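You operate a simulated robot arm through the tools that you are given. There is no shell and no other tool. Be economical: measure what you need, move in short steps, check, and stop when the job is done.

The job below is to be done with a simulated robot arm. You get a single attempt, and the scene is never put back.

TASK
Seal the cream card's open bearing and put it in the white tray.
Fine: In the green press: cream slider in, lever down and up, slider back out. Where these are worked on the way, their far stop is far enough and under half their travel is too little: cream slider.

Only the result counts: the job must be done as asked and must still hold three seconds after the hand-in. Knocking over, shifting, dropping, spilling or breaking anything else fails it. A push-on lid holds only when it is set on centred and level and pressed home; a screw cap is set on level and turned clockwise until tight.

THE ROBOT
A 6-joint arm with a two-finger parallel gripper, fixed in place. Base frame: the origin is at the foot of the arm, x ahead of it, y to its left, z up; the work surface is at about z = 0. Readings come in mm, degrees, newtons and seconds.
With the tool pointing down near the work surface it reaches from about 160 to 420 mm from the base axis. Its first joint turns from -66.0 to 66.0 degrees. Payload 1.57 kg.
The tool frame sits at the grasp point between the pads (the TCP): z along the fingers, y along the line on which they close. The tips reach 30 mm beyond it. Largest opening 80 mm; finger width 17, thickness 12; the body of the gripper, 40 by 82 mm, starts 80 mm behind the TCP.
Orientation is told as [roll, pitch, yaw] about the base's x, y, z axes, in that order, counted from this pose: with the fingers straight down and closing along the base's y, the tool's x points along the base's -x, its y along +y and its z along -z.

THE INTERFACE
- The arm moves only by the tool play_rows. Its argument "commands" is a list of rows, each an object (a shift or turn left out is 0, a gripper value left out holds the last) with "rot": the turn, a rotation vector about the tool's x, y, z in degrees, a list of three; "xyz": the shift along the tool's x, y, z in mm, a list of three; "fingers": the opening, from 0 (shut) to 1 (fully open). In form: [{"rot": [ax, ay, az], "xyz": [x, y, z], "fingers": fingers}, ...]. A call has 1 to 12 rows; each row is the pose to reach, as a shift and turn from the pose commanded when the call began, along the tool's axes at that moment. A row lasts 0.2 s, in which the tool goes at most 50 mm and 8.6 degrees; a call with a longer step from one row to the next is refused whole, and so is a gripper value outside its range. A pose out of reach is approached as far as the arm can. The call stops where the force on the tool passes 90 N (or 10 N more than at its start, if that is more) or the arm is blocked; 0.2 s more then pass. Each finger travels about 153 mm/s and halts on what it meets, pressing with about 34 N; the grip force reading is that of the motor and also rises with nothing between the fingers. The clock runs only during rows and for 0.2 s after the last one: add rows that repeat a pose to give the fingers time. It gives the time, the measured TCP pose, the force on the tool (base axes), the opening and the grip force at its end, in the units of the frame above (readings bear some noise), with the torque about the TCP (base axes, N m) and any sound that the robot's microphone picked up, and new pictures: "show" is both (left out), scene, wrist or none.
- Cameras (640 x 400 px; columns grow to the right, rows downward): "scene" is fixed at [60.1, -321.3, 426.9]; the picture's right is [0.86, -0.51, 0.00], its down [-0.26, -0.44, -0.86] and it looks along [0.44, 0.74, -0.51] (base axes); focal length 303 px, centre (320, 200). "wrist" rides on the gripper at [72, -7, -122] in the tool frame; the picture's right is [0.09, 1.00, 0.00], its down [-0.84, 0.08, -0.54] and it looks along [-0.54, 0.05, 0.84] (tool axes); focal length 238 px, centre (320, 200).
- measure_at(camera, pixels): for up to 12 pixels [column, row] of the newest picture of that camera ("zoom" is the newest enlarged one), the place [x, y, z] in the base frame of the surface seen there, good to about 2 mm, but the place of the scene camera against the robot may be out by one fixed shift of up to 18 mm in any direction. No time passes.
- enlarge(camera, box): a new picture of the part [left, top, right, bottom] of that camera's present view, enlarged. No time passes.
- close_job(): hands the job in; it is judged then, once.

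Go step by step. Measure first, check grasps and placings, and put right what went wrong. The budget is 80 turns and 200 pictures, counting those below and the enlarged ones. Unless the task says otherwise, let go and move clear before handing in, and close with one line.

The tools are called after "Request:" as name(argument=value, ...) on one line, values as JSON. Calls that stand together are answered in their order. play_rows: Moves the arm, as the interface text tells. Its arguments: {"type":"object","properties":{"commands":{"type":"array","items":{"type":"object","properties":{"rot":{"type":"array","items":{"type":"number"}},"xyz":{"type":"array","items":{"type":"number"}},"fingers":{"type":"number"}}}},"show":{"type":"string","enum":["both","scene","wrist","none"]}},"required":["commands"]} The other tools are called the same way: measure_at (camera, pixels) gives the place of the surface under pixels of a picture; enlarge (camera, box) takes an enlarged picture of a part of a camera's view; close_job () hands the job in.

At the start:

```text
time_s: 0.0
ee_pos: [227.2, 30.9, 284.8]
orientation: [-0.1, -0.2, 0.0]
contact_force: [-0.1, 0.2, 0.4]
torque: [-0.03, -0.03, 0.02]
width: 80.2
gripper_force: 0.0
```

scene: 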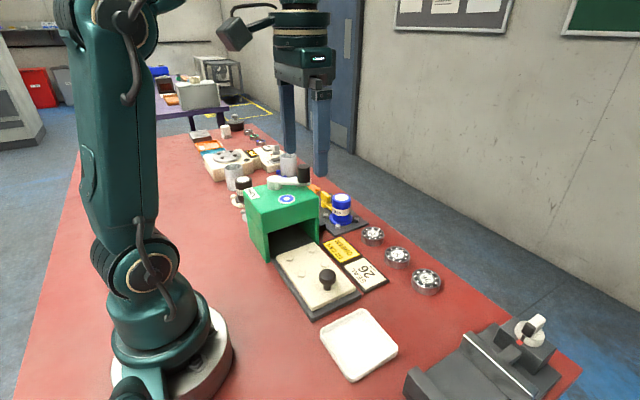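
wrist: 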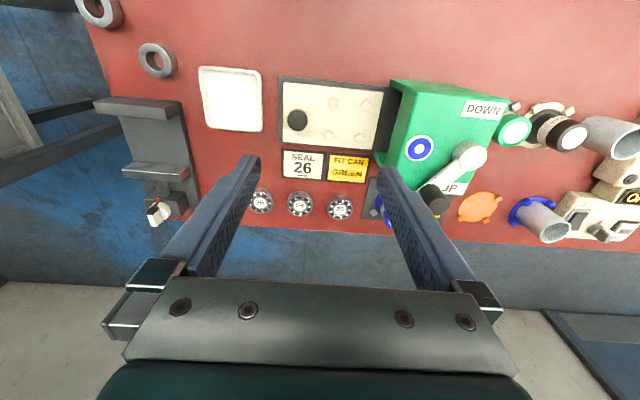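

The pictures show a green press with a cream slider that has a black knob, a white tray, three bearings near wrist (260..340,205), and cards reading "SEAL 26" and "FIT CAN GREEN". I'll enlarge these to read them.

Request:
enlarge(camera="wrist", box=[190, 60, 400, 230])

Request:
enlarge(camera="scene", box=[230, 160, 470, 310])

Request:
enlarge(camera="wrist", box=[370, 70, 640, 250])

```text
2.35 times, centred on (295, 145) of wrist
```

zoom: 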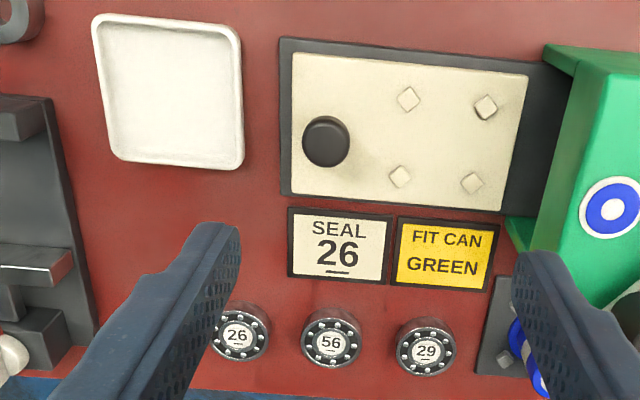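

```text
2.67 times, centred on (350, 235) of scene
```

zoom: 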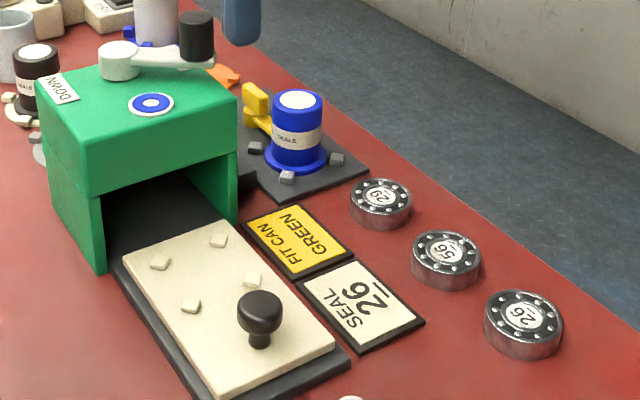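

```text
2.22 times, centred on (505, 160) of wrist
```

zoom: 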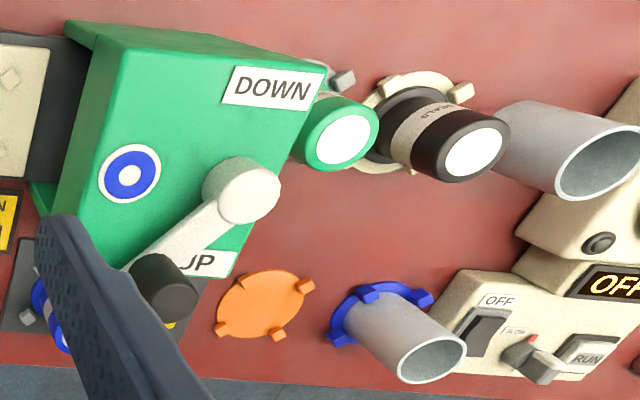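

The cream card names bearing 26, and the yellow card says "FIT CAN GREEN". A blue can with a yellow latch sits beside the press, so I'll look closer at the cans and the dock before moving.

Request:
enlarge(camera="scene", box=[290, 170, 390, 240])

Request:
enlarge(camera="scene", box=[190, 110, 330, 220])

Request:
measure_at(camera="wrist", pixels=[[268, 201], [300, 204], [340, 207], [297, 120], [330, 113], [231, 100], [465, 155], [437, 200], [420, 148], [386, 215], [515, 130], [480, 207]])

Request:
measure_at(camera="scene", pixels=[[425, 277], [397, 254], [373, 233], [327, 273], [320, 290], [358, 343], [275, 185], [303, 172], [287, 198], [342, 198], [326, 200], [243, 182]])

```text
5.71 times, centred on (340, 205) of scene
```

zoom: 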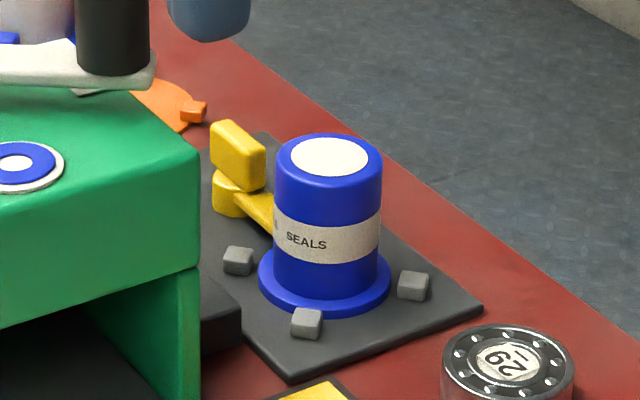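

```text
3.64 times, centred on (260, 165) of scene
```

zoom: 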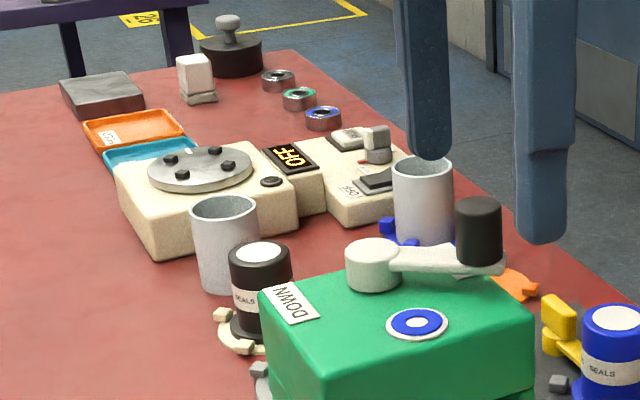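

```text
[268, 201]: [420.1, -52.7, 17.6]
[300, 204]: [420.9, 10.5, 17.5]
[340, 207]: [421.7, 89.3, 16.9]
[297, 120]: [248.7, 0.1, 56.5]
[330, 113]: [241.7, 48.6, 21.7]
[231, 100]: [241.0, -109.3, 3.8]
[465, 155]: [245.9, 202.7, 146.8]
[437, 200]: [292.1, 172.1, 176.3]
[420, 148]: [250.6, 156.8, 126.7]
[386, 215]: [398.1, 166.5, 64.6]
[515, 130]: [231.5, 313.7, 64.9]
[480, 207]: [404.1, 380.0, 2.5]
```

```text
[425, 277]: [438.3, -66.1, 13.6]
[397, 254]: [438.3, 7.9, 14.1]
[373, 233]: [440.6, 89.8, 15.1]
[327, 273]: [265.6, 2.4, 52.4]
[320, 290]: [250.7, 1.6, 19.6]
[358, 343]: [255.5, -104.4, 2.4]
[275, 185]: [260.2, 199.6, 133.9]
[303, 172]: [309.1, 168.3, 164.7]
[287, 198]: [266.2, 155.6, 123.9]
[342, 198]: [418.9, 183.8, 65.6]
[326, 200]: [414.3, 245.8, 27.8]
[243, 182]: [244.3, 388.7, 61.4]
```

The fine print asks only for the slider and lever, so I won't touch the yellow card's can or the latch. The target is bearing 26 near (422,-62). I'll move lower for more accurate measurements.

Request:
play_rows(commands=[{"xyz": [-15, -25, 30]}, {"xyz": [-30, -50, 60]}, {"xyz": [-45, -80, 90]}, {"xyz": [-45, -80, 90]}], show="wrist")

```text
time_s: 1.0
ee_pos: [272.3, -48.0, 195.2]
orientation: [0.1, 0.0, 0.0]
contact_force: [0.2, -0.5, 0.2]
torque: [0.0, 0.01, 0.02]
width: 79.9
gripper_force: 0.1
```

wrist: 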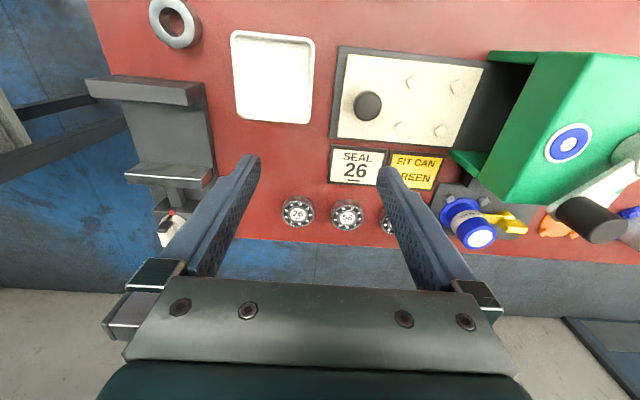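

Request:
enlarge(camera="wrist", box=[270, 140, 430, 240])

Request:
measure_at(camera="wrist", pixels=[[298, 212], [298, 203], [298, 219], [283, 212], [312, 212], [409, 80], [457, 87], [397, 125], [440, 130], [368, 102], [420, 95], [340, 110]])

Request:
measure_at(camera="wrist", pixels=[[240, 35], [309, 42], [242, 115], [303, 118], [272, 80], [466, 155], [480, 100], [486, 68], [540, 110], [470, 165]])

```text
4.00 times, centred on (350, 190) of wrist
```

zoom: 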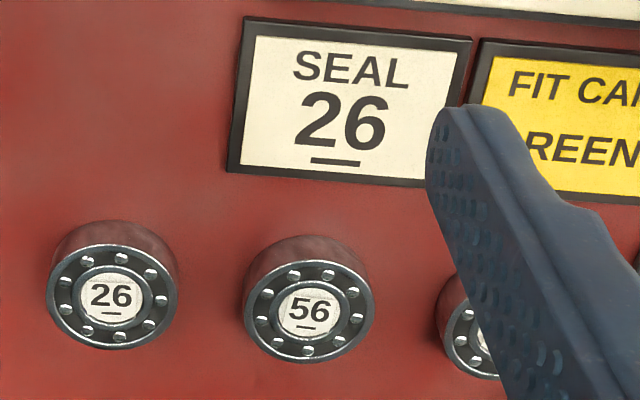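

```text
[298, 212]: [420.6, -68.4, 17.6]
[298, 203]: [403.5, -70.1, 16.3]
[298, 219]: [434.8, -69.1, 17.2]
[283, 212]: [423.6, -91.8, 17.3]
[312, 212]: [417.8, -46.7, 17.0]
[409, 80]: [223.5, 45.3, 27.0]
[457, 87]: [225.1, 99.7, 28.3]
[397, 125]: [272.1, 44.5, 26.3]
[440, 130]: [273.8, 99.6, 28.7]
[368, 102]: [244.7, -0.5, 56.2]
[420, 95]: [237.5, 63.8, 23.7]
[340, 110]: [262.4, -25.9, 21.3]
```

```text
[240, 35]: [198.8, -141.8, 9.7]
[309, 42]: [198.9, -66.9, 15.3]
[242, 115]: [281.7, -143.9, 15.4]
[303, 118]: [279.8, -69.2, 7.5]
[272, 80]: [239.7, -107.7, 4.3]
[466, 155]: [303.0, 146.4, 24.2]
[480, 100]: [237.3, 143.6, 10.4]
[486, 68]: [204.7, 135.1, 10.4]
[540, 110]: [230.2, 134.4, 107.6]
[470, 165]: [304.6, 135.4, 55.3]
```

Bearing 26 is centred near (424,-69), about 51 mm wide and 17 mm high. The nest on the slider is centred near (248.5,72) with its surface at about z 22. I'll hover above the bearing.

Request:
play_rows(commands=[{"xyz": [-35, -5, 25], "fingers": 0.8}, {"xyz": [-75, -10, 55]}, {"xyz": [-115, -16, 85]}, {"xyz": [-152, -21, 110]}, {"xyz": [-152, -21, 110]}], show="both")

```text
refused: row 2 steps farther than a row can; nothing moved
```

Request:
play_rows(commands=[{"xyz": [-30, -5, 22], "fingers": 0.8}, {"xyz": [-62, -9, 45]}, {"xyz": [-94, -13, 68]}, {"xyz": [-126, -17, 91]}, {"xyz": [-152, -21, 112]}, {"xyz": [-152, -21, 112]}], show="both")

```text
time_s: 2.4
ee_pos: [410.1, -69.4, 80.0]
orientation: [0.0, -0.2, 0.0]
contact_force: [-0.6, 0.4, 0.7]
torque: [-0.05, 0.0, -0.06]
width: 64.1
gripper_force: 0.1
out of reach, approached as far as the arm can: row 5, 6
```

scene: 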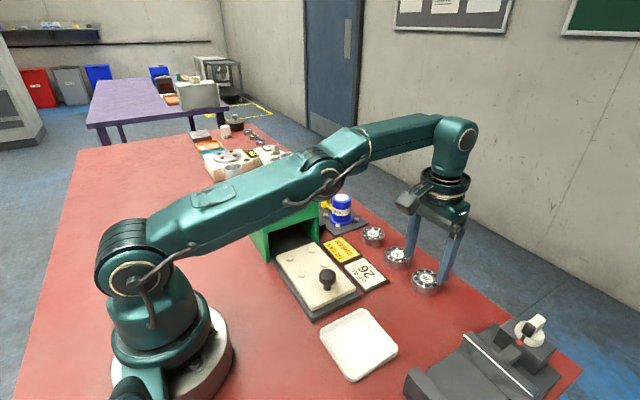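
wrist: 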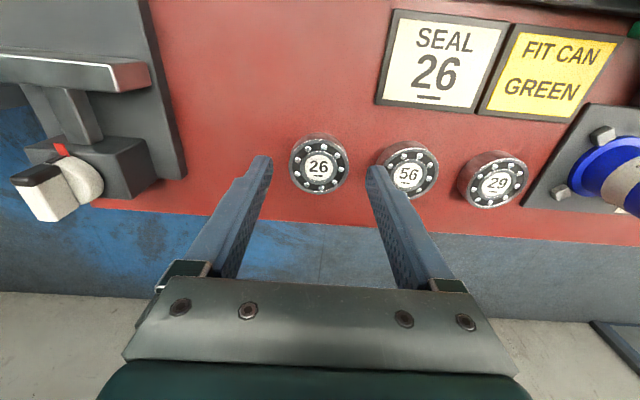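

The reach stops at x=410 with the tool vertical, so I'll tilt the fingers outward. First I'll re-measure the bearing at (319,165).

Request:
measure_at(camera="wrist", pixels=[[291, 166], [347, 166], [319, 145], [319, 191], [319, 168], [383, 165], [438, 175], [280, 170], [360, 170]])

Request:
enlarge(camera="wrist", box=[240, 110, 400, 210])

```text
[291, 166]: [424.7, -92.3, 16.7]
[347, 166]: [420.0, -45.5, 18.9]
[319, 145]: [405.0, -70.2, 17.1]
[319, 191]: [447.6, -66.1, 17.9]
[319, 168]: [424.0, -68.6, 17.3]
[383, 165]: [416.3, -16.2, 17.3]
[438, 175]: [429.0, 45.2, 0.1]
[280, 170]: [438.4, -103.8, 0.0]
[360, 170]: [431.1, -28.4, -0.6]
```

```text
4.00 times, centred on (320, 160) of wrist
```

zoom: 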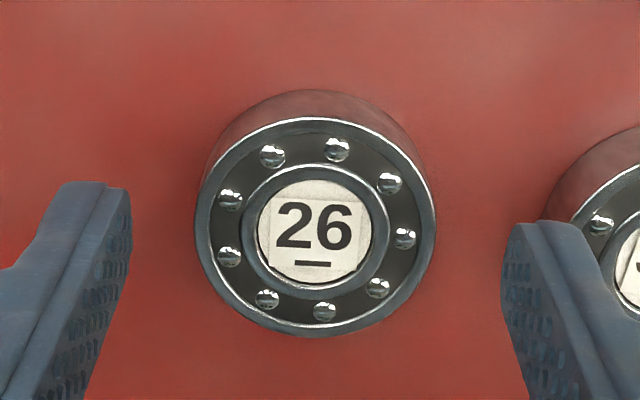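

The bearing centre is (425,-69) and its top is at z 17.5. I'll tilt the fingers outward by 15°.

Request:
play_rows(commands=[{"xyz": [8, 0, 0], "rot": [0, -7.5, 0]}, {"xyz": [8, 0, 0], "rot": [0, -15, 0]}, {"xyz": [8, 0, 0], "rot": [0, -15, 0]}], show="none")

```text
time_s: 3.2
ee_pos: [401.3, -68.8, 81.7]
orientation: [0.0, -15.3, -0.1]
contact_force: [0.9, 0.1, 0.0]
torque: [0.02, 0.0, 0.01]
width: 64.1
gripper_force: 0.0
out of reach, approached as far as the arm can: row 1
```

The tilt worked and the TCP is at (401.3,-68.8,81.7). I'll go down along the finger axis to the bearing.

Request:
play_rows(commands=[{"xyz": [-2.5, 0, 25]}, {"xyz": [-4.8, 0, 40]}, {"xyz": [-4.8, 0, 48]}, {"xyz": [-4.8, 0, 48]}], show="both")

```text
time_s: 4.2
ee_pos: [417.3, -68.2, 35.6]
orientation: [0.0, -15.1, 0.0]
contact_force: [0.3, -0.8, -0.4]
torque: [0.02, -0.01, 0.0]
width: 64.1
gripper_force: 0.1
```

scene: 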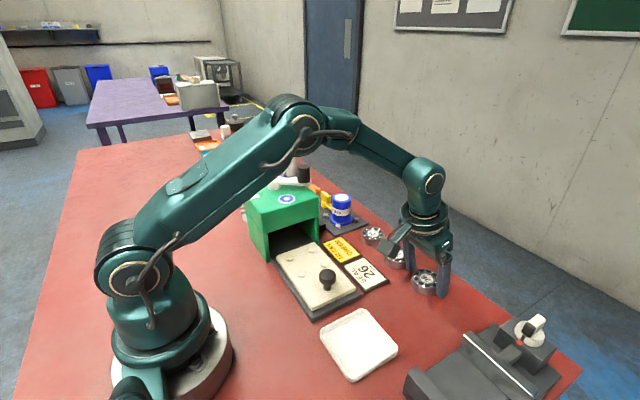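
wrist: 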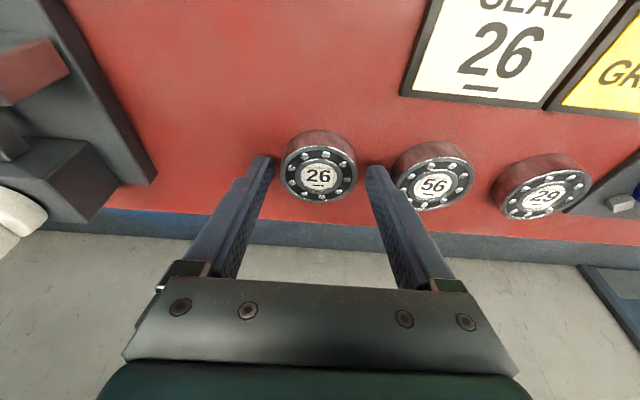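

The fingers straddle the bearing. I'll check the gap to bearing 56 before closing.

Request:
enlarge(camera="wrist", box=[240, 110, 480, 260])

Request:
enlarge(camera="scene", box=[360, 210, 480, 310])

```text
2.67 times, centred on (360, 185) of wrist
```

zoom: 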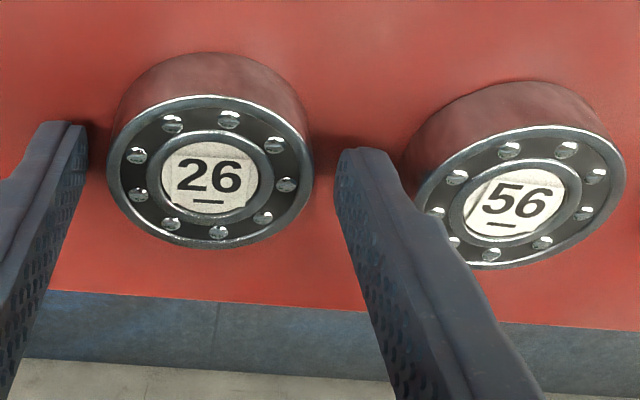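

```text
4.00 times, centred on (420, 260) of scene
```

zoom: 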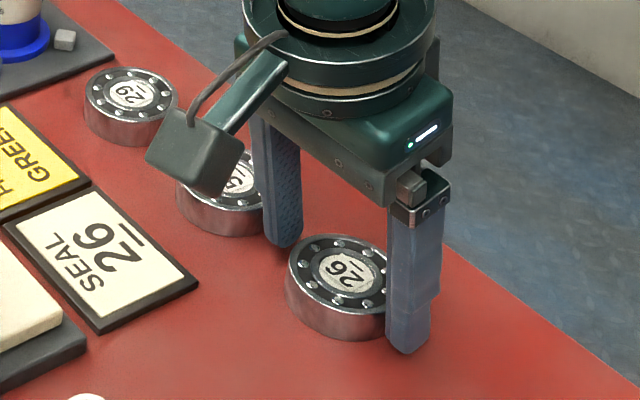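

The gap is clear, so I'll close.

Request:
play_rows(commands=[{"fingers": 0.5}, {"fingers": 0.5}, {"fingers": 0.5}], show="wrist")

```text
time_s: 5.0
ee_pos: [418.3, -69.1, 36.3]
orientation: [0.0, -15.1, 0.0]
contact_force: [0.3, 0.1, -0.1]
torque: [-0.02, 0.02, -0.03]
width: 50.6
gripper_force: 33.7
```

wrist: 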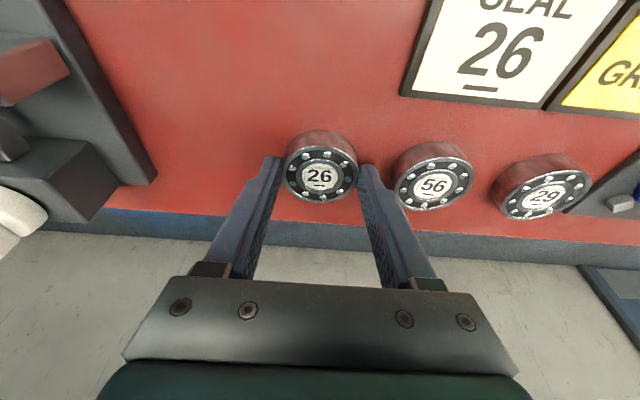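

The bearing is held (width 50.6, force 33.7). I'll lift it straight up.

Request:
play_rows(commands=[{"xyz": [-5, 0, -19]}, {"xyz": [-13, 0, -48.5]}, {"xyz": [-20, 0, -75]}, {"xyz": [-20, 0, -75]}], show="both")

```text
time_s: 6.0
ee_pos: [417.2, -68.6, 114.6]
orientation: [0.0, -15.2, 0.0]
contact_force: [-0.9, 0.3, 0.0]
torque: [-0.01, 0.03, 0.01]
width: 40.1
gripper_force: 0.1
```

scene: 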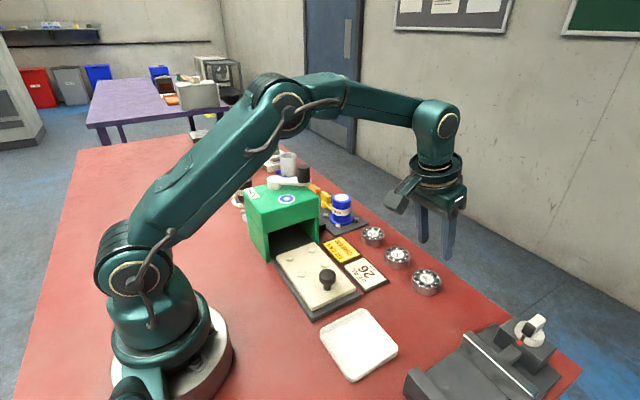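
wrist: 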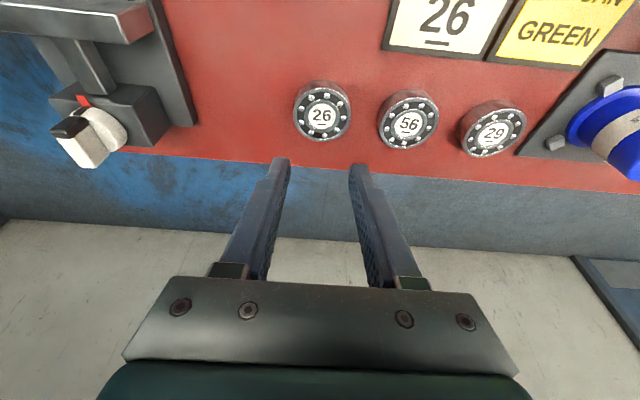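

The bearing slipped out and stayed on the table. I'll re-measure it.

Request:
measure_at(camera="wrist", pixels=[[295, 114], [350, 114], [322, 92], [322, 138], [322, 116], [281, 160], [357, 165]])

Request:
enlarge(camera="wrist", box=[270, 65, 390, 140])

```text
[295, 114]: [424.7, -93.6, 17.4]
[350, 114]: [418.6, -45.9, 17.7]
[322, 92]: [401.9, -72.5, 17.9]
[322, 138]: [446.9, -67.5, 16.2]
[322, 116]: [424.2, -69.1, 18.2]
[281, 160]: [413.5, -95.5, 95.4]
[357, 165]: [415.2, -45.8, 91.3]
```

```text
5.33 times, centred on (330, 102) of wrist
```

zoom: 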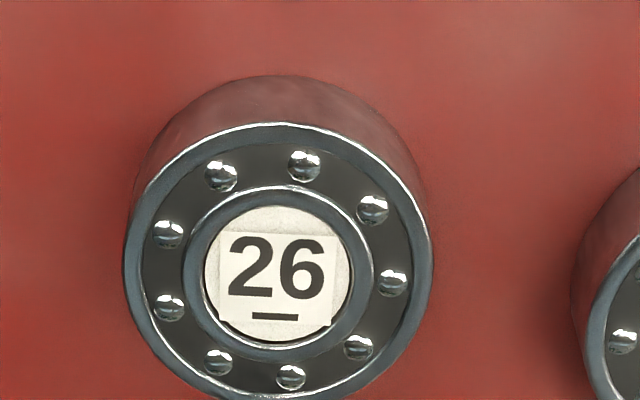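

The bearing hasn't moved. My grip was too shallow and the lift too quick, so I'll reopen and go about 4 mm deeper.

Request:
play_rows(commands=[{"fingers": 0.8}, {"fingers": 0.8}, {"xyz": [8, 0, 30]}, {"xyz": [16, 0, 60]}, {"xyz": [20.2, 0, 75.5]}, {"xyz": [21.2, 0, 79.2]}, {"xyz": [21.2, 0, 79.2]}], show="none")

Request:
enlarge(camera="scene", box=[360, 210, 480, 310])

```text
time_s: 7.6
ee_pos: [418.3, -68.7, 31.7]
orientation: [0.0, -15.2, 0.1]
contact_force: [-6.0, 0.1, 8.9]
torque: [-0.12, 0.17, -0.02]
width: 64.0
gripper_force: 0.0
```

```text
4.00 times, centred on (420, 260) of scene
```

zoom: 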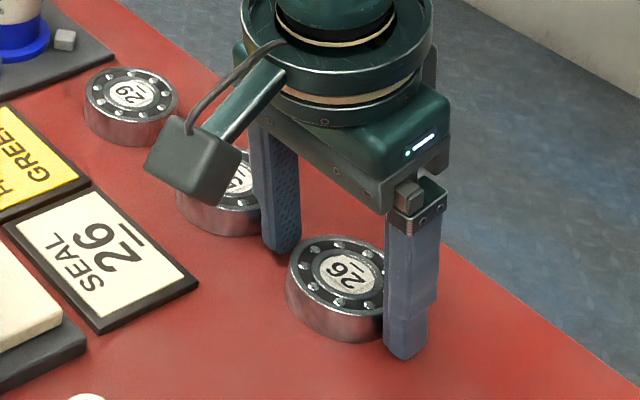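

The tips lightly touch the table. I'll raise 1 mm, close, and lift slowly.

Request:
play_rows(commands=[{"xyz": [0, 0, -0.8]}, {"xyz": [0, 0, -0.8], "fingers": 0.45}, {"xyz": [0, 0, -0.8]}, {"xyz": [0, 0, -0.8]}, {"xyz": [-0.5, 0, -2.5]}, {"xyz": [-1.0, 0, -4.5]}, {"xyz": [-2, 0, -8]}, {"xyz": [-3, 0, -12]}, {"xyz": [-4, 0, -16]}], show="wrist")

```text
time_s: 9.6
ee_pos: [417.7, -68.4, 47.2]
orientation: [-0.1, -15.1, 0.0]
contact_force: [0.2, 0.7, -2.3]
torque: [-0.01, -0.01, 0.02]
width: 51.1
gripper_force: 34.4
```

wrist: 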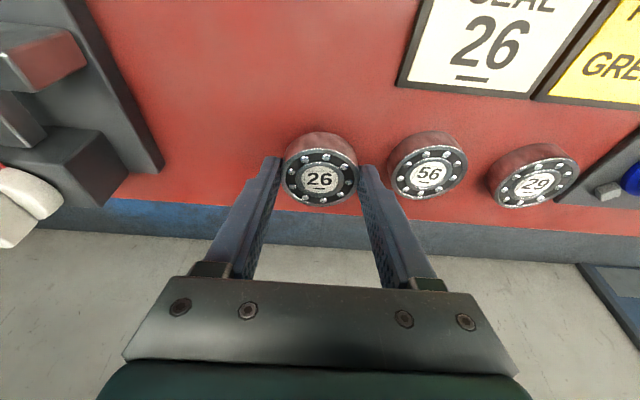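

It's holding, with a weight of about 2.3 N. I'll continue up gently.

Request:
play_rows(commands=[{"xyz": [-1.5, 0, -5.5]}, {"xyz": [-4, 0, -15]}, {"xyz": [-7, 0, -26]}, {"xyz": [-10, 0, -37]}, {"xyz": [-13, 0, -48]}, {"xyz": [-15, 0, -56]}, {"xyz": [-16, 0, -60]}, {"xyz": [-16, 0, -60]}], show="wrist")

```text
time_s: 11.4
ee_pos: [417.9, -69.5, 110.3]
orientation: [0.0, -15.1, 0.0]
contact_force: [0.4, 0.4, -1.8]
torque: [0.03, 0.03, 0.02]
width: 50.6
gripper_force: 34.1
```

wrist: 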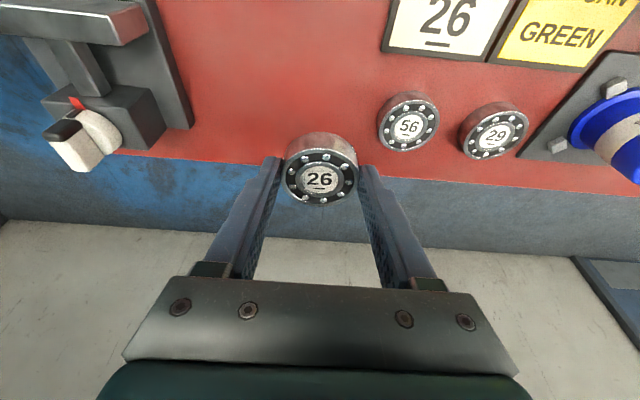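

Still held. I'll carry it over to above the nest at constant height.

Request:
play_rows(commands=[{"xyz": [7, 6, -2]}, {"xyz": [22, 18, -6]}, {"xyz": [42, 35, -11]}, {"xyz": [64, 53, -17]}, {"xyz": [86, 71, -23]}, {"xyz": [108, 90, -29]}, {"xyz": [130, 108, -35]}, {"xyz": [150, 125, -40]}, {"xyz": [163, 136, -44]}, {"xyz": [170, 141, -45.6]}, {"xyz": [170, 141, -45.6]}], show="both")

```text
time_s: 13.8
ee_pos: [241.2, 72.5, 112.2]
orientation: [0.0, -15.1, 0.0]
contact_force: [-0.4, -0.1, -1.3]
torque: [-0.02, 0.0, 0.02]
width: 50.8
gripper_force: 34.2
```

scene: 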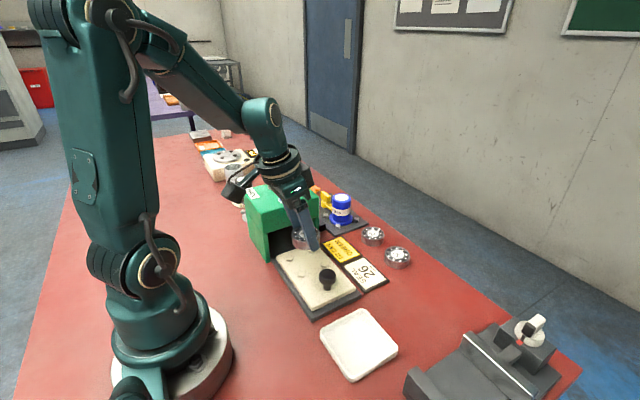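
wrist: 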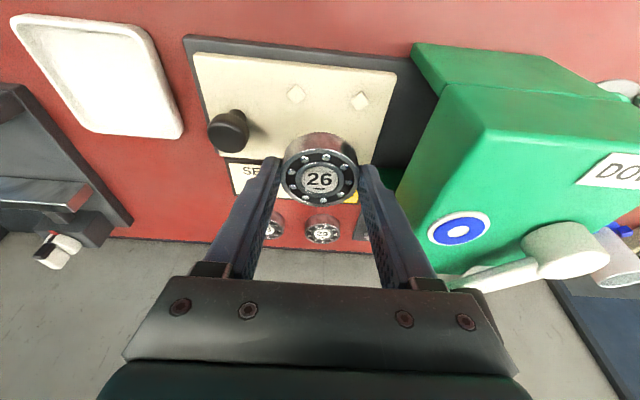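

I'll measure the held bearing, the visible pegs and the plate.

Request:
enlarge(camera="wrist", box=[180, 40, 420, 190])

Request:
measure_at(camera="wrist", pixels=[[295, 94], [360, 101], [287, 173], [352, 173], [320, 155], [320, 201], [320, 179], [230, 118], [330, 80], [330, 110], [195, 58], [396, 73]])

```text
2.67 times, centred on (300, 115) of wrist
```

zoom: 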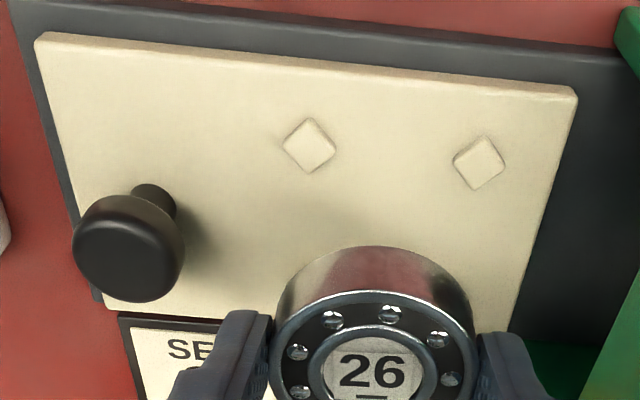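

```text
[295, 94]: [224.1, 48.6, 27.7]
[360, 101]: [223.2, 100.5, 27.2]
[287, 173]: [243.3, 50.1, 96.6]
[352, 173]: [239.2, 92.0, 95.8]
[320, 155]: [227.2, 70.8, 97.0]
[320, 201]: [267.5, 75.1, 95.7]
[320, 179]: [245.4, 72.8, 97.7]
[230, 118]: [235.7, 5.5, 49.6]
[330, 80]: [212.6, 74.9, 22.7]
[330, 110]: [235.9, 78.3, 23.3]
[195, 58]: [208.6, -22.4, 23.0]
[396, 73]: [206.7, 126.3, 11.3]
```

The bearing is centred at about (247.7,72.7) with its bottom at about z 79.5, and the nest is at (248.3,73) with its plate at z 23. I'll lower most of the way and check.

Request:
play_rows(commands=[{"xyz": [2, 0.4, 9]}, {"xyz": [5, 0.4, 22]}, {"xyz": [8, 0.4, 33]}, {"xyz": [11, 0.4, 43]}, {"xyz": [11.7, 0.4, 46]}, {"xyz": [11.7, 0.4, 46]}], show="both")

Request:
enlarge(camera="wrist", box=[220, 100, 420, 225])

Request:
enlarge(camera="scene", box=[260, 210, 360, 310])

```text
time_s: 15.2
ee_pos: [242.8, 72.7, 61.2]
orientation: [0.0, -15.1, 0.1]
contact_force: [-0.1, 0.4, -2.3]
torque: [0.03, 0.04, 0.01]
width: 50.9
gripper_force: 34.0
```

scene: 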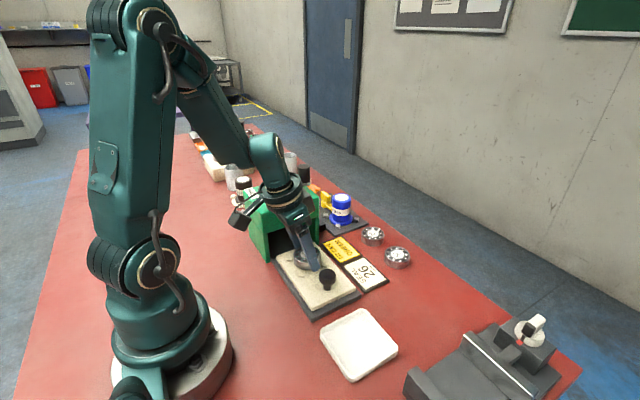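
wrist: 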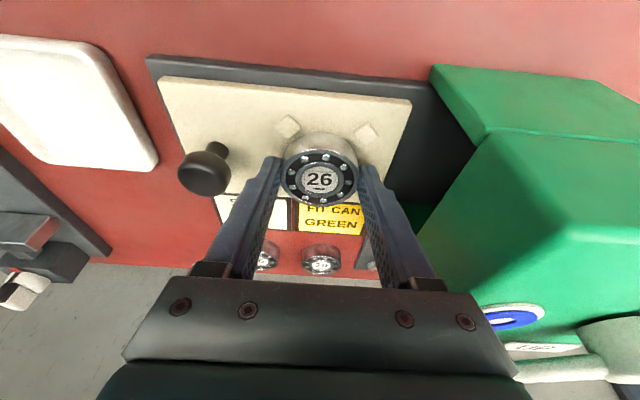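

```text
3.20 times, centred on (320, 162) of wrist
```

zoom: 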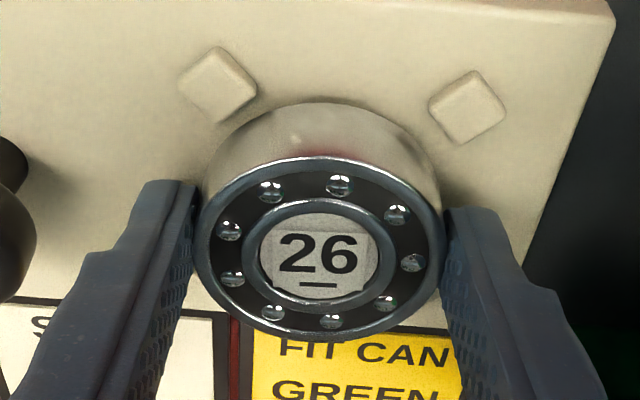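

```text
4.00 times, centred on (310, 260) of scene
```

zoom: 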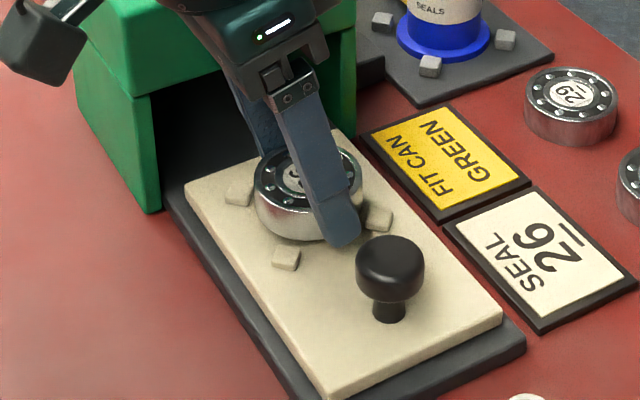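

Well aligned, with about 5 mm left. I'll measure quickly to confirm.

Request:
measure_at(camera="wrist", pixels=[[288, 126], [366, 134], [284, 176], [356, 176], [320, 151], [320, 205], [300, 110], [380, 150]])

```text
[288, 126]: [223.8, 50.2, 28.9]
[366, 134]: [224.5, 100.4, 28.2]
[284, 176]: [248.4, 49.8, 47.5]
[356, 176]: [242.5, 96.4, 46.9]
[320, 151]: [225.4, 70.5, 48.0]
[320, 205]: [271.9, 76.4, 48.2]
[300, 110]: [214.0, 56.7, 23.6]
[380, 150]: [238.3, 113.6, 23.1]
```

The pegs centre at y≈75 and the bearing is at about 73.2. I'll shift 1.8 mm in y and lower until it seats.

Request:
play_rows(commands=[{"xyz": [0, 1.8, 0]}, {"xyz": [0.8, 1.8, 3]}, {"xyz": [1.2, 1.8, 4.5]}, {"xyz": [1.6, 1.8, 6]}, {"xyz": [1.6, 1.8, 6]}], show="none")

```text
time_s: 16.4
ee_pos: [242.5, 74.4, 55.8]
orientation: [0.0, -15.2, 0.1]
contact_force: [-0.1, -0.7, -0.9]
torque: [0.0, 0.02, -0.04]
width: 50.6
gripper_force: 33.6
```

No clear contact yet, so I'll lower another 1.5 mm.

Request:
play_rows(commands=[{"xyz": [0.2, 0, 0.8]}, {"xyz": [0.4, 0, 1.5]}, {"xyz": [0.4, 0, 1.5]}], show="none")

```text
time_s: 17.2
ee_pos: [243.2, 74.0, 56.3]
orientation: [0.0, -15.2, 0.0]
contact_force: [-5.2, -0.3, 18.4]
torque: [-0.21, 0.1, -0.06]
width: 50.9
gripper_force: 34.1
```

Contact at 18 N shows it is seated. I'll ease up 0.5 mm, release slowly to 0.72 and check.

Request:
play_rows(commands=[{"xyz": [-0.3, 0, -1]}, {"xyz": [-0.3, 0, -1], "fingers": 0.72}, {"xyz": [-0.3, 0, -1]}, {"xyz": [-3, 0, -12]}, {"xyz": [-10, 0, -38]}, {"xyz": [-18, 0, -68]}, {"xyz": [-18, 0, -68]}], show="both")

Request:
enlarge(camera="wrist", box=[180, 40, 420, 190])

```text
time_s: 18.8
ee_pos: [243.0, 74.9, 125.0]
orientation: [0.0, -15.1, 0.0]
contact_force: [0.3, -0.8, -0.7]
torque: [0.02, -0.01, -0.02]
width: 57.6
gripper_force: 0.1
```

scene: 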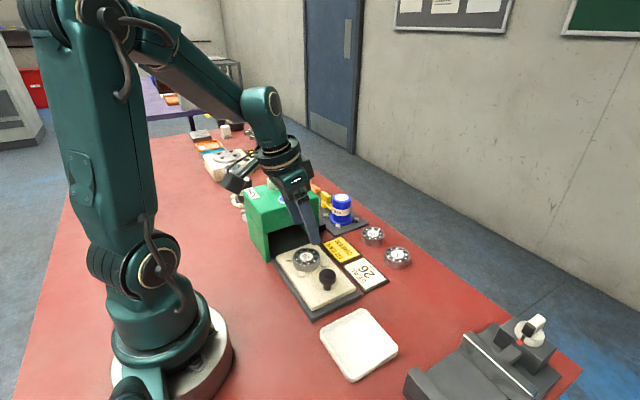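
wrist: 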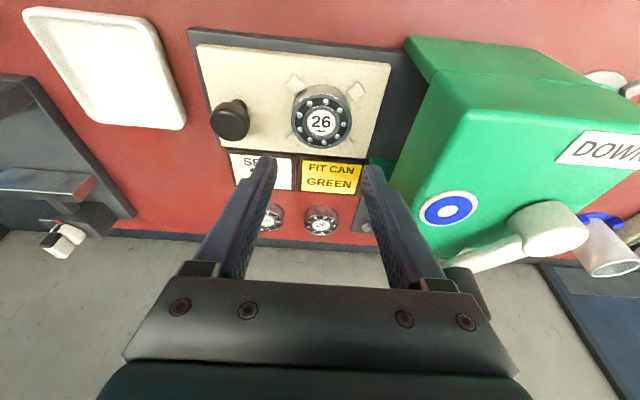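

```text
2.67 times, centred on (300, 115) of wrist
```

zoom: 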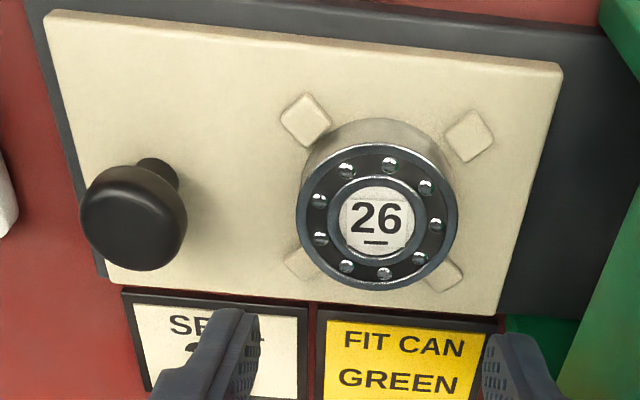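

The bearing is seated in the four pegs. Next I'll level the tool and move over the knob at about (245,0), then turn so the fingers close along x.

Request:
play_rows(commands=[{"xyz": [-1, -20, -4], "rot": [0, 7.5, 0]}, {"xyz": [-2, -45, -4.3], "rot": [0, 15, 0]}, {"xyz": [-3, -75, -4.3], "rot": [0, 15, 0]}, {"xyz": [-3, -75, -4.3], "rot": [0, 15, 0]}], show="none")

Request:
play_rows(commands=[{"rot": [0, 0, -8.2]}, {"rot": [0, 0, -16.4]}, {"rot": [0, 0, -24.6]}, {"rot": [0, 0, -32.8]}, {"rot": [0, 0, -41]}, {"rot": [0, 0, -49.2]}, {"rot": [0, 0, -57.4]}, {"rot": [0, 0, -65.6]}, {"rot": [0, 0, -73.8]}, {"rot": [0, 0, -82]}, {"rot": [0, 0, -90]}, {"rot": [0, 0, -90]}], show="both")

```text
time_s: 19.8
ee_pos: [243.5, -2.1, 129.5]
orientation: [0.0, -0.2, 0.0]
contact_force: [0.0, 0.1, 0.5]
torque: [-0.01, -0.01, 0.0]
width: 57.6
gripper_force: 0.1
```

```text
time_s: 22.4
ee_pos: [243.2, -0.7, 130.1]
orientation: [-0.1, 0.0, 90.1]
contact_force: [-0.2, -0.7, 0.0]
torque: [-0.01, -0.01, 0.03]
width: 57.4
gripper_force: 0.0
```

scene: 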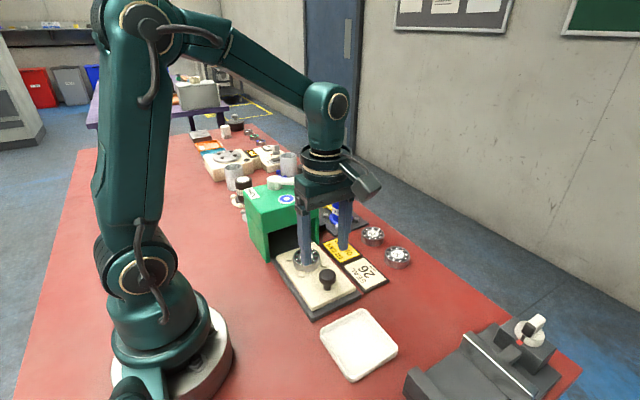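
wrist: 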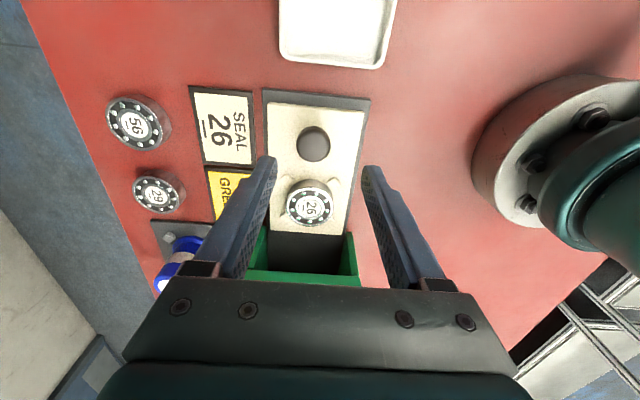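

I have a clear view of the knob at (313,144) and the press mouth. I'll measure both.

Request:
measure_at(camera="wrist", pixels=[[297, 145], [330, 145], [313, 127], [313, 152], [313, 143], [305, 240], [260, 270], [350, 270], [350, 240], [262, 240], [305, 278]])

Request:
enlarge(camera="wrist", box=[240, 90, 400, 290])

```text
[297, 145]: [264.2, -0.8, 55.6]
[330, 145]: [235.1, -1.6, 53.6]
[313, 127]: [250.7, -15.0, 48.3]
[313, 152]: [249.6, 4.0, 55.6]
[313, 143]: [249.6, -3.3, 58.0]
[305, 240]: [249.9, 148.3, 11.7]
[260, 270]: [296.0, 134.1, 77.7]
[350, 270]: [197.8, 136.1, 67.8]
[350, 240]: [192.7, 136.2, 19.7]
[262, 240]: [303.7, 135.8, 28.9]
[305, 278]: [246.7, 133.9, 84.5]
```

```text
2.00 times, centred on (320, 190) of wrist
```

zoom: 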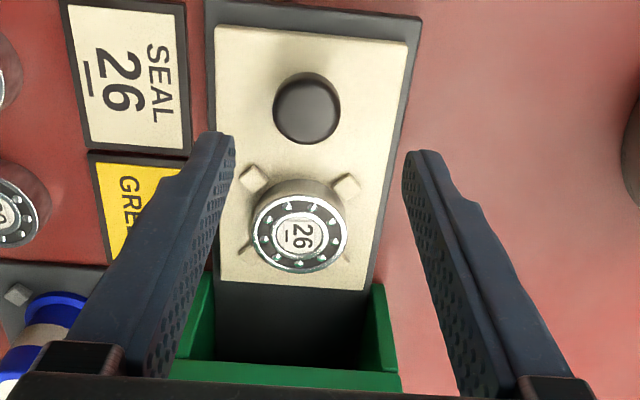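

The knob cap is about 29 mm across, centred at (249.5,-1) with its top at z 57. I'll go down to grip the cap.

Request:
play_rows(commands=[{"xyz": [0, -6, 20]}, {"xyz": [0, -6, 45]}, {"xyz": [0, -6, 62]}, {"xyz": [0, -6, 66]}, {"xyz": [0, -6, 66], "fingers": 0.25}, {"xyz": [0, -6, 66]}, {"xyz": [0, -6, 66]}], show="both")

```text
time_s: 24.0
ee_pos: [250.7, -0.5, 63.4]
orientation: [-0.3, 0.1, 90.0]
contact_force: [4.9, -0.8, -9.9]
torque: [0.03, -0.1, 0.01]
width: 29.4
gripper_force: 38.9
```

scene: 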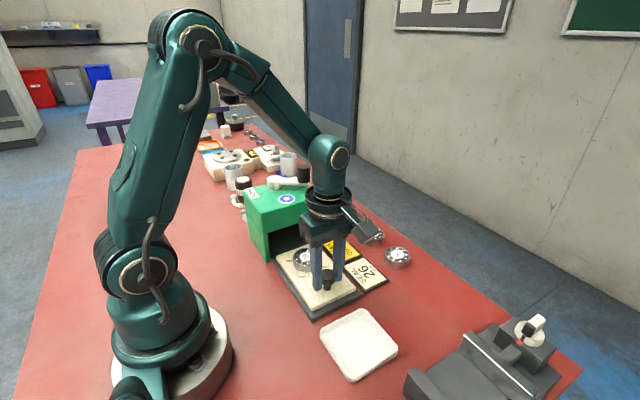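
wrist: 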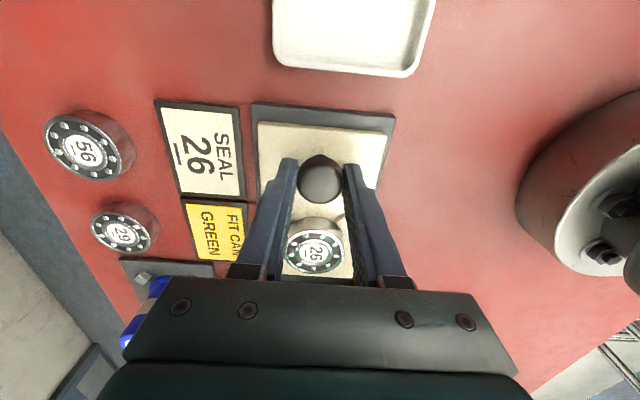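

The knob is gripped at 29.4 mm. I'll push in +y in small steps.

Request:
play_rows(commands=[{"xyz": [-4, 0, 0]}, {"xyz": [-10, 0, 0]}, {"xyz": [-18, 0, 0]}, {"xyz": [-26, 0, 0]}, {"xyz": [-34, 0, 0]}, {"xyz": [-42, 0, 0]}, {"xyz": [-50, 0, 0]}, {"xyz": [-58, 0, 0]}, {"xyz": [-66, 0, 0]}, {"xyz": [-66, 0, 0]}], show="both")

```text
time_s: 26.2
ee_pos: [250.4, 64.7, 62.0]
orientation: [-0.1, 0.0, 90.0]
contact_force: [13.1, -0.2, -38.0]
torque: [-0.12, -0.13, -0.03]
width: 29.2
gripper_force: 38.8
```

scene: 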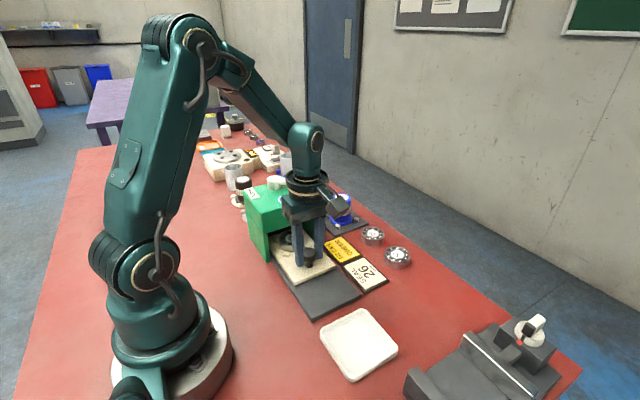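
wrist: 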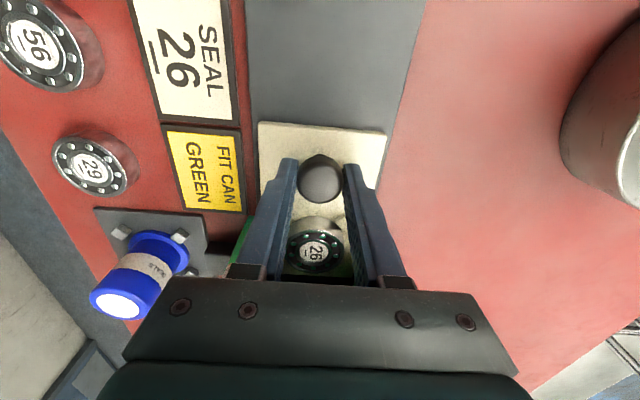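

The slider moved 65 mm, but a side load is building (z -38 N). I'll relieve it by 1 mm and keep pushing.

Request:
play_rows(commands=[{"xyz": [0, -0.8, 1.3]}, {"xyz": [-4, -0.8, 1.3]}, {"xyz": [-10, -0.8, 1.3]}, {"xyz": [-16, -0.8, 1.5]}, {"xyz": [-22, -0.8, 1.7]}, {"xyz": [-22, -0.8, 1.7]}], show="both")

```text
time_s: 27.6
ee_pos: [249.8, 87.2, 61.7]
orientation: [0.3, 0.1, 90.0]
contact_force: [-24.9, 0.2, 37.9]
torque: [0.09, 0.59, 0.05]
width: 29.4
gripper_force: 39.4
```

scene: 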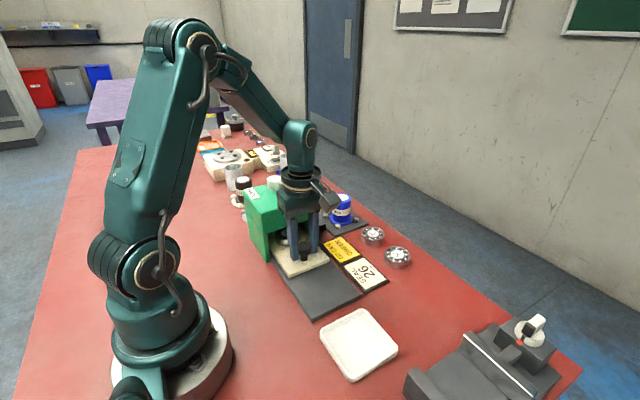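
wrist: 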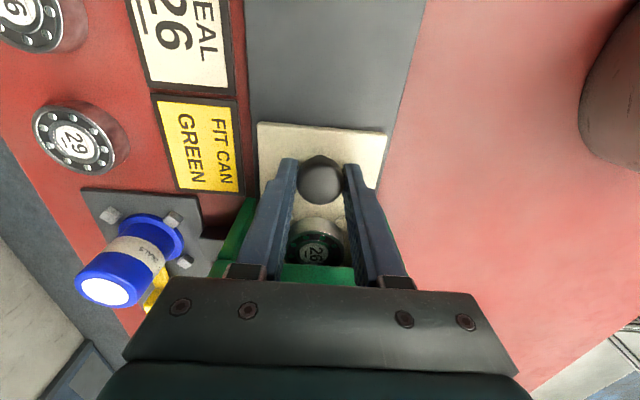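

The load reversed, so the vertical optimum is about 0.8 mm back. I'll keep pushing toward the far stop and watch y force.

Request:
play_rows(commands=[{"xyz": [0, 0.5, -0.8]}, {"xyz": [-4, 0.5, -0.8]}, {"xyz": [-8, 0.5, -0.8]}, {"xyz": [-12, 0.5, -0.8]}, {"xyz": [-12, 0.5, -0.8]}], show="none")

```text
time_s: 28.8
ee_pos: [250.4, 98.9, 61.7]
orientation: [0.1, 0.1, 89.8]
contact_force: [-21.3, 1.6, 4.3]
torque: [0.12, 0.33, 0.04]
width: 29.3
gripper_force: 39.0
```

Request:
play_rows(commands=[{"xyz": [-3, 0.5, 0]}, {"xyz": [-6, 0.5, 0]}, {"xyz": [-9, 0.5, 0]}, {"xyz": [-12, 0.5, 0]}, {"xyz": [-12, 0.5, 0]}], show="both")

```text
time_s: 30.0
ee_pos: [249.3, 112.6, 62.6]
orientation: [-0.1, -0.1, 90.0]
contact_force: [-10.5, 0.2, 3.8]
torque: [-0.15, 0.27, -0.12]
width: 29.5
gripper_force: 5.5
```

scene: 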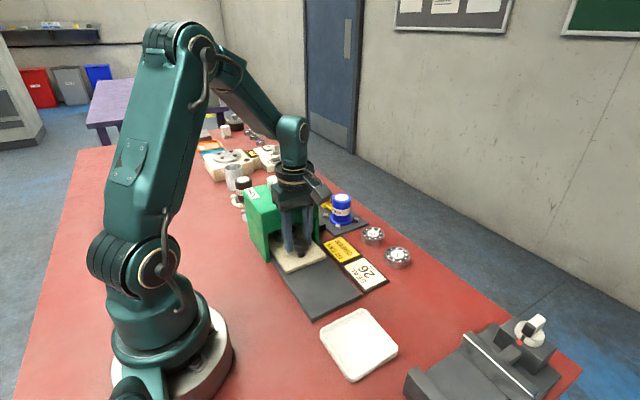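
wrist: 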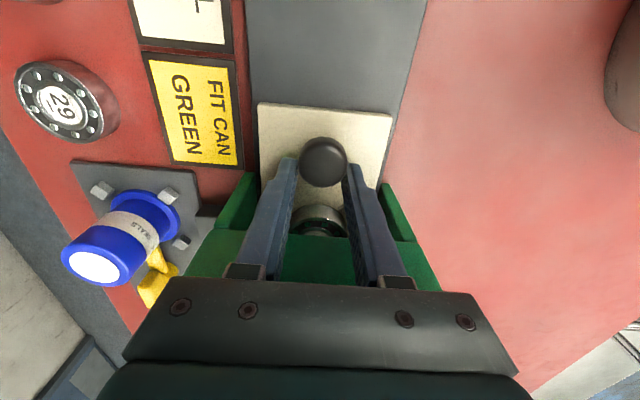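

The fingers slid about 13 mm past the knob, so the slider stopped near y≈98. I'll measure the knob, then open and rise.

Request:
measure_at(camera="wrist", pixels=[[322, 160], [322, 140], [322, 175], [320, 105], [318, 215]])

Request:
play_rows(commands=[{"fingers": 0.65}, {"fingers": 0.65}, {"xyz": [0, 0, -20]}, {"xyz": [15, 0, -45]}, {"xyz": [40, 0, -65]}, {"xyz": [60, 0, -65]}, {"xyz": [60, 0, -65]}], show="both")

```text
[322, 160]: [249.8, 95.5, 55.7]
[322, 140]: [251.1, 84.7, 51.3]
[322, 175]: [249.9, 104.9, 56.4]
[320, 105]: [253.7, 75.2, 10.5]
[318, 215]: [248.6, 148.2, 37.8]
```

```text
time_s: 31.6
ee_pos: [249.5, 51.6, 127.2]
orientation: [-0.1, 0.0, 90.0]
contact_force: [0.4, 0.2, 0.0]
torque: [-0.01, 0.02, 0.04]
width: 51.9
gripper_force: 0.0
```

scene: 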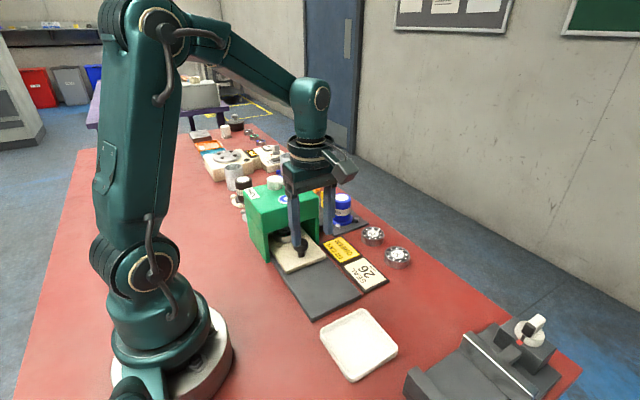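
wrist: 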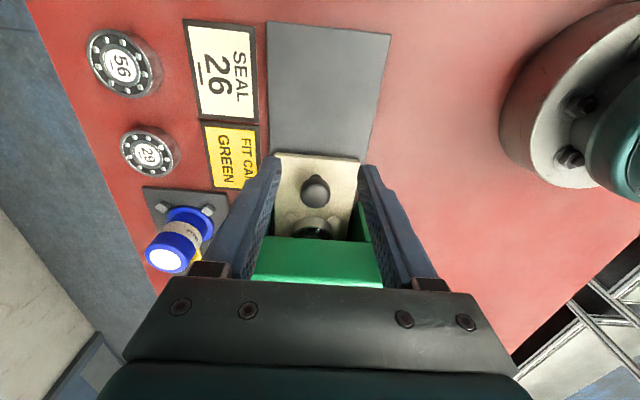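

The knob is now at about (250,97). I'll close the fingers and press it from behind to make sure it's at the stop.

Request:
play_rows(commands=[{"fingers": 0}, {"fingers": 0, "xyz": [0, 0, 30]}, {"xyz": [-5, 0, 64]}, {"xyz": [-15, 0, 64]}, {"xyz": [-20, 0, 64]}, {"xyz": [-22, 0, 64]}, {"xyz": [-24, 0, 64]}, {"xyz": [-25, 0, 64]}, {"xyz": [-25, 0, 64]}], show="none")

```text
time_s: 33.6
ee_pos: [249.1, 76.7, 63.8]
orientation: [-0.1, 0.0, 90.1]
contact_force: [0.0, -3.0, 0.9]
torque: [-0.07, 0.02, -0.01]
width: 0.0
gripper_force: 21.3
```

Request:
play_rows(commands=[{"xyz": [-1, 0, 0]}, {"xyz": [-2, 0, 0]}, {"xyz": [-3, 0, 0]}, {"xyz": [-3, 0, 0]}], show="none")

```text
time_s: 34.6
ee_pos: [250.2, 76.5, 65.1]
orientation: [0.0, 0.6, 90.3]
contact_force: [-0.7, -51.5, 25.5]
torque: [-0.8, -0.17, -0.03]
width: 0.0
gripper_force: 21.6
```

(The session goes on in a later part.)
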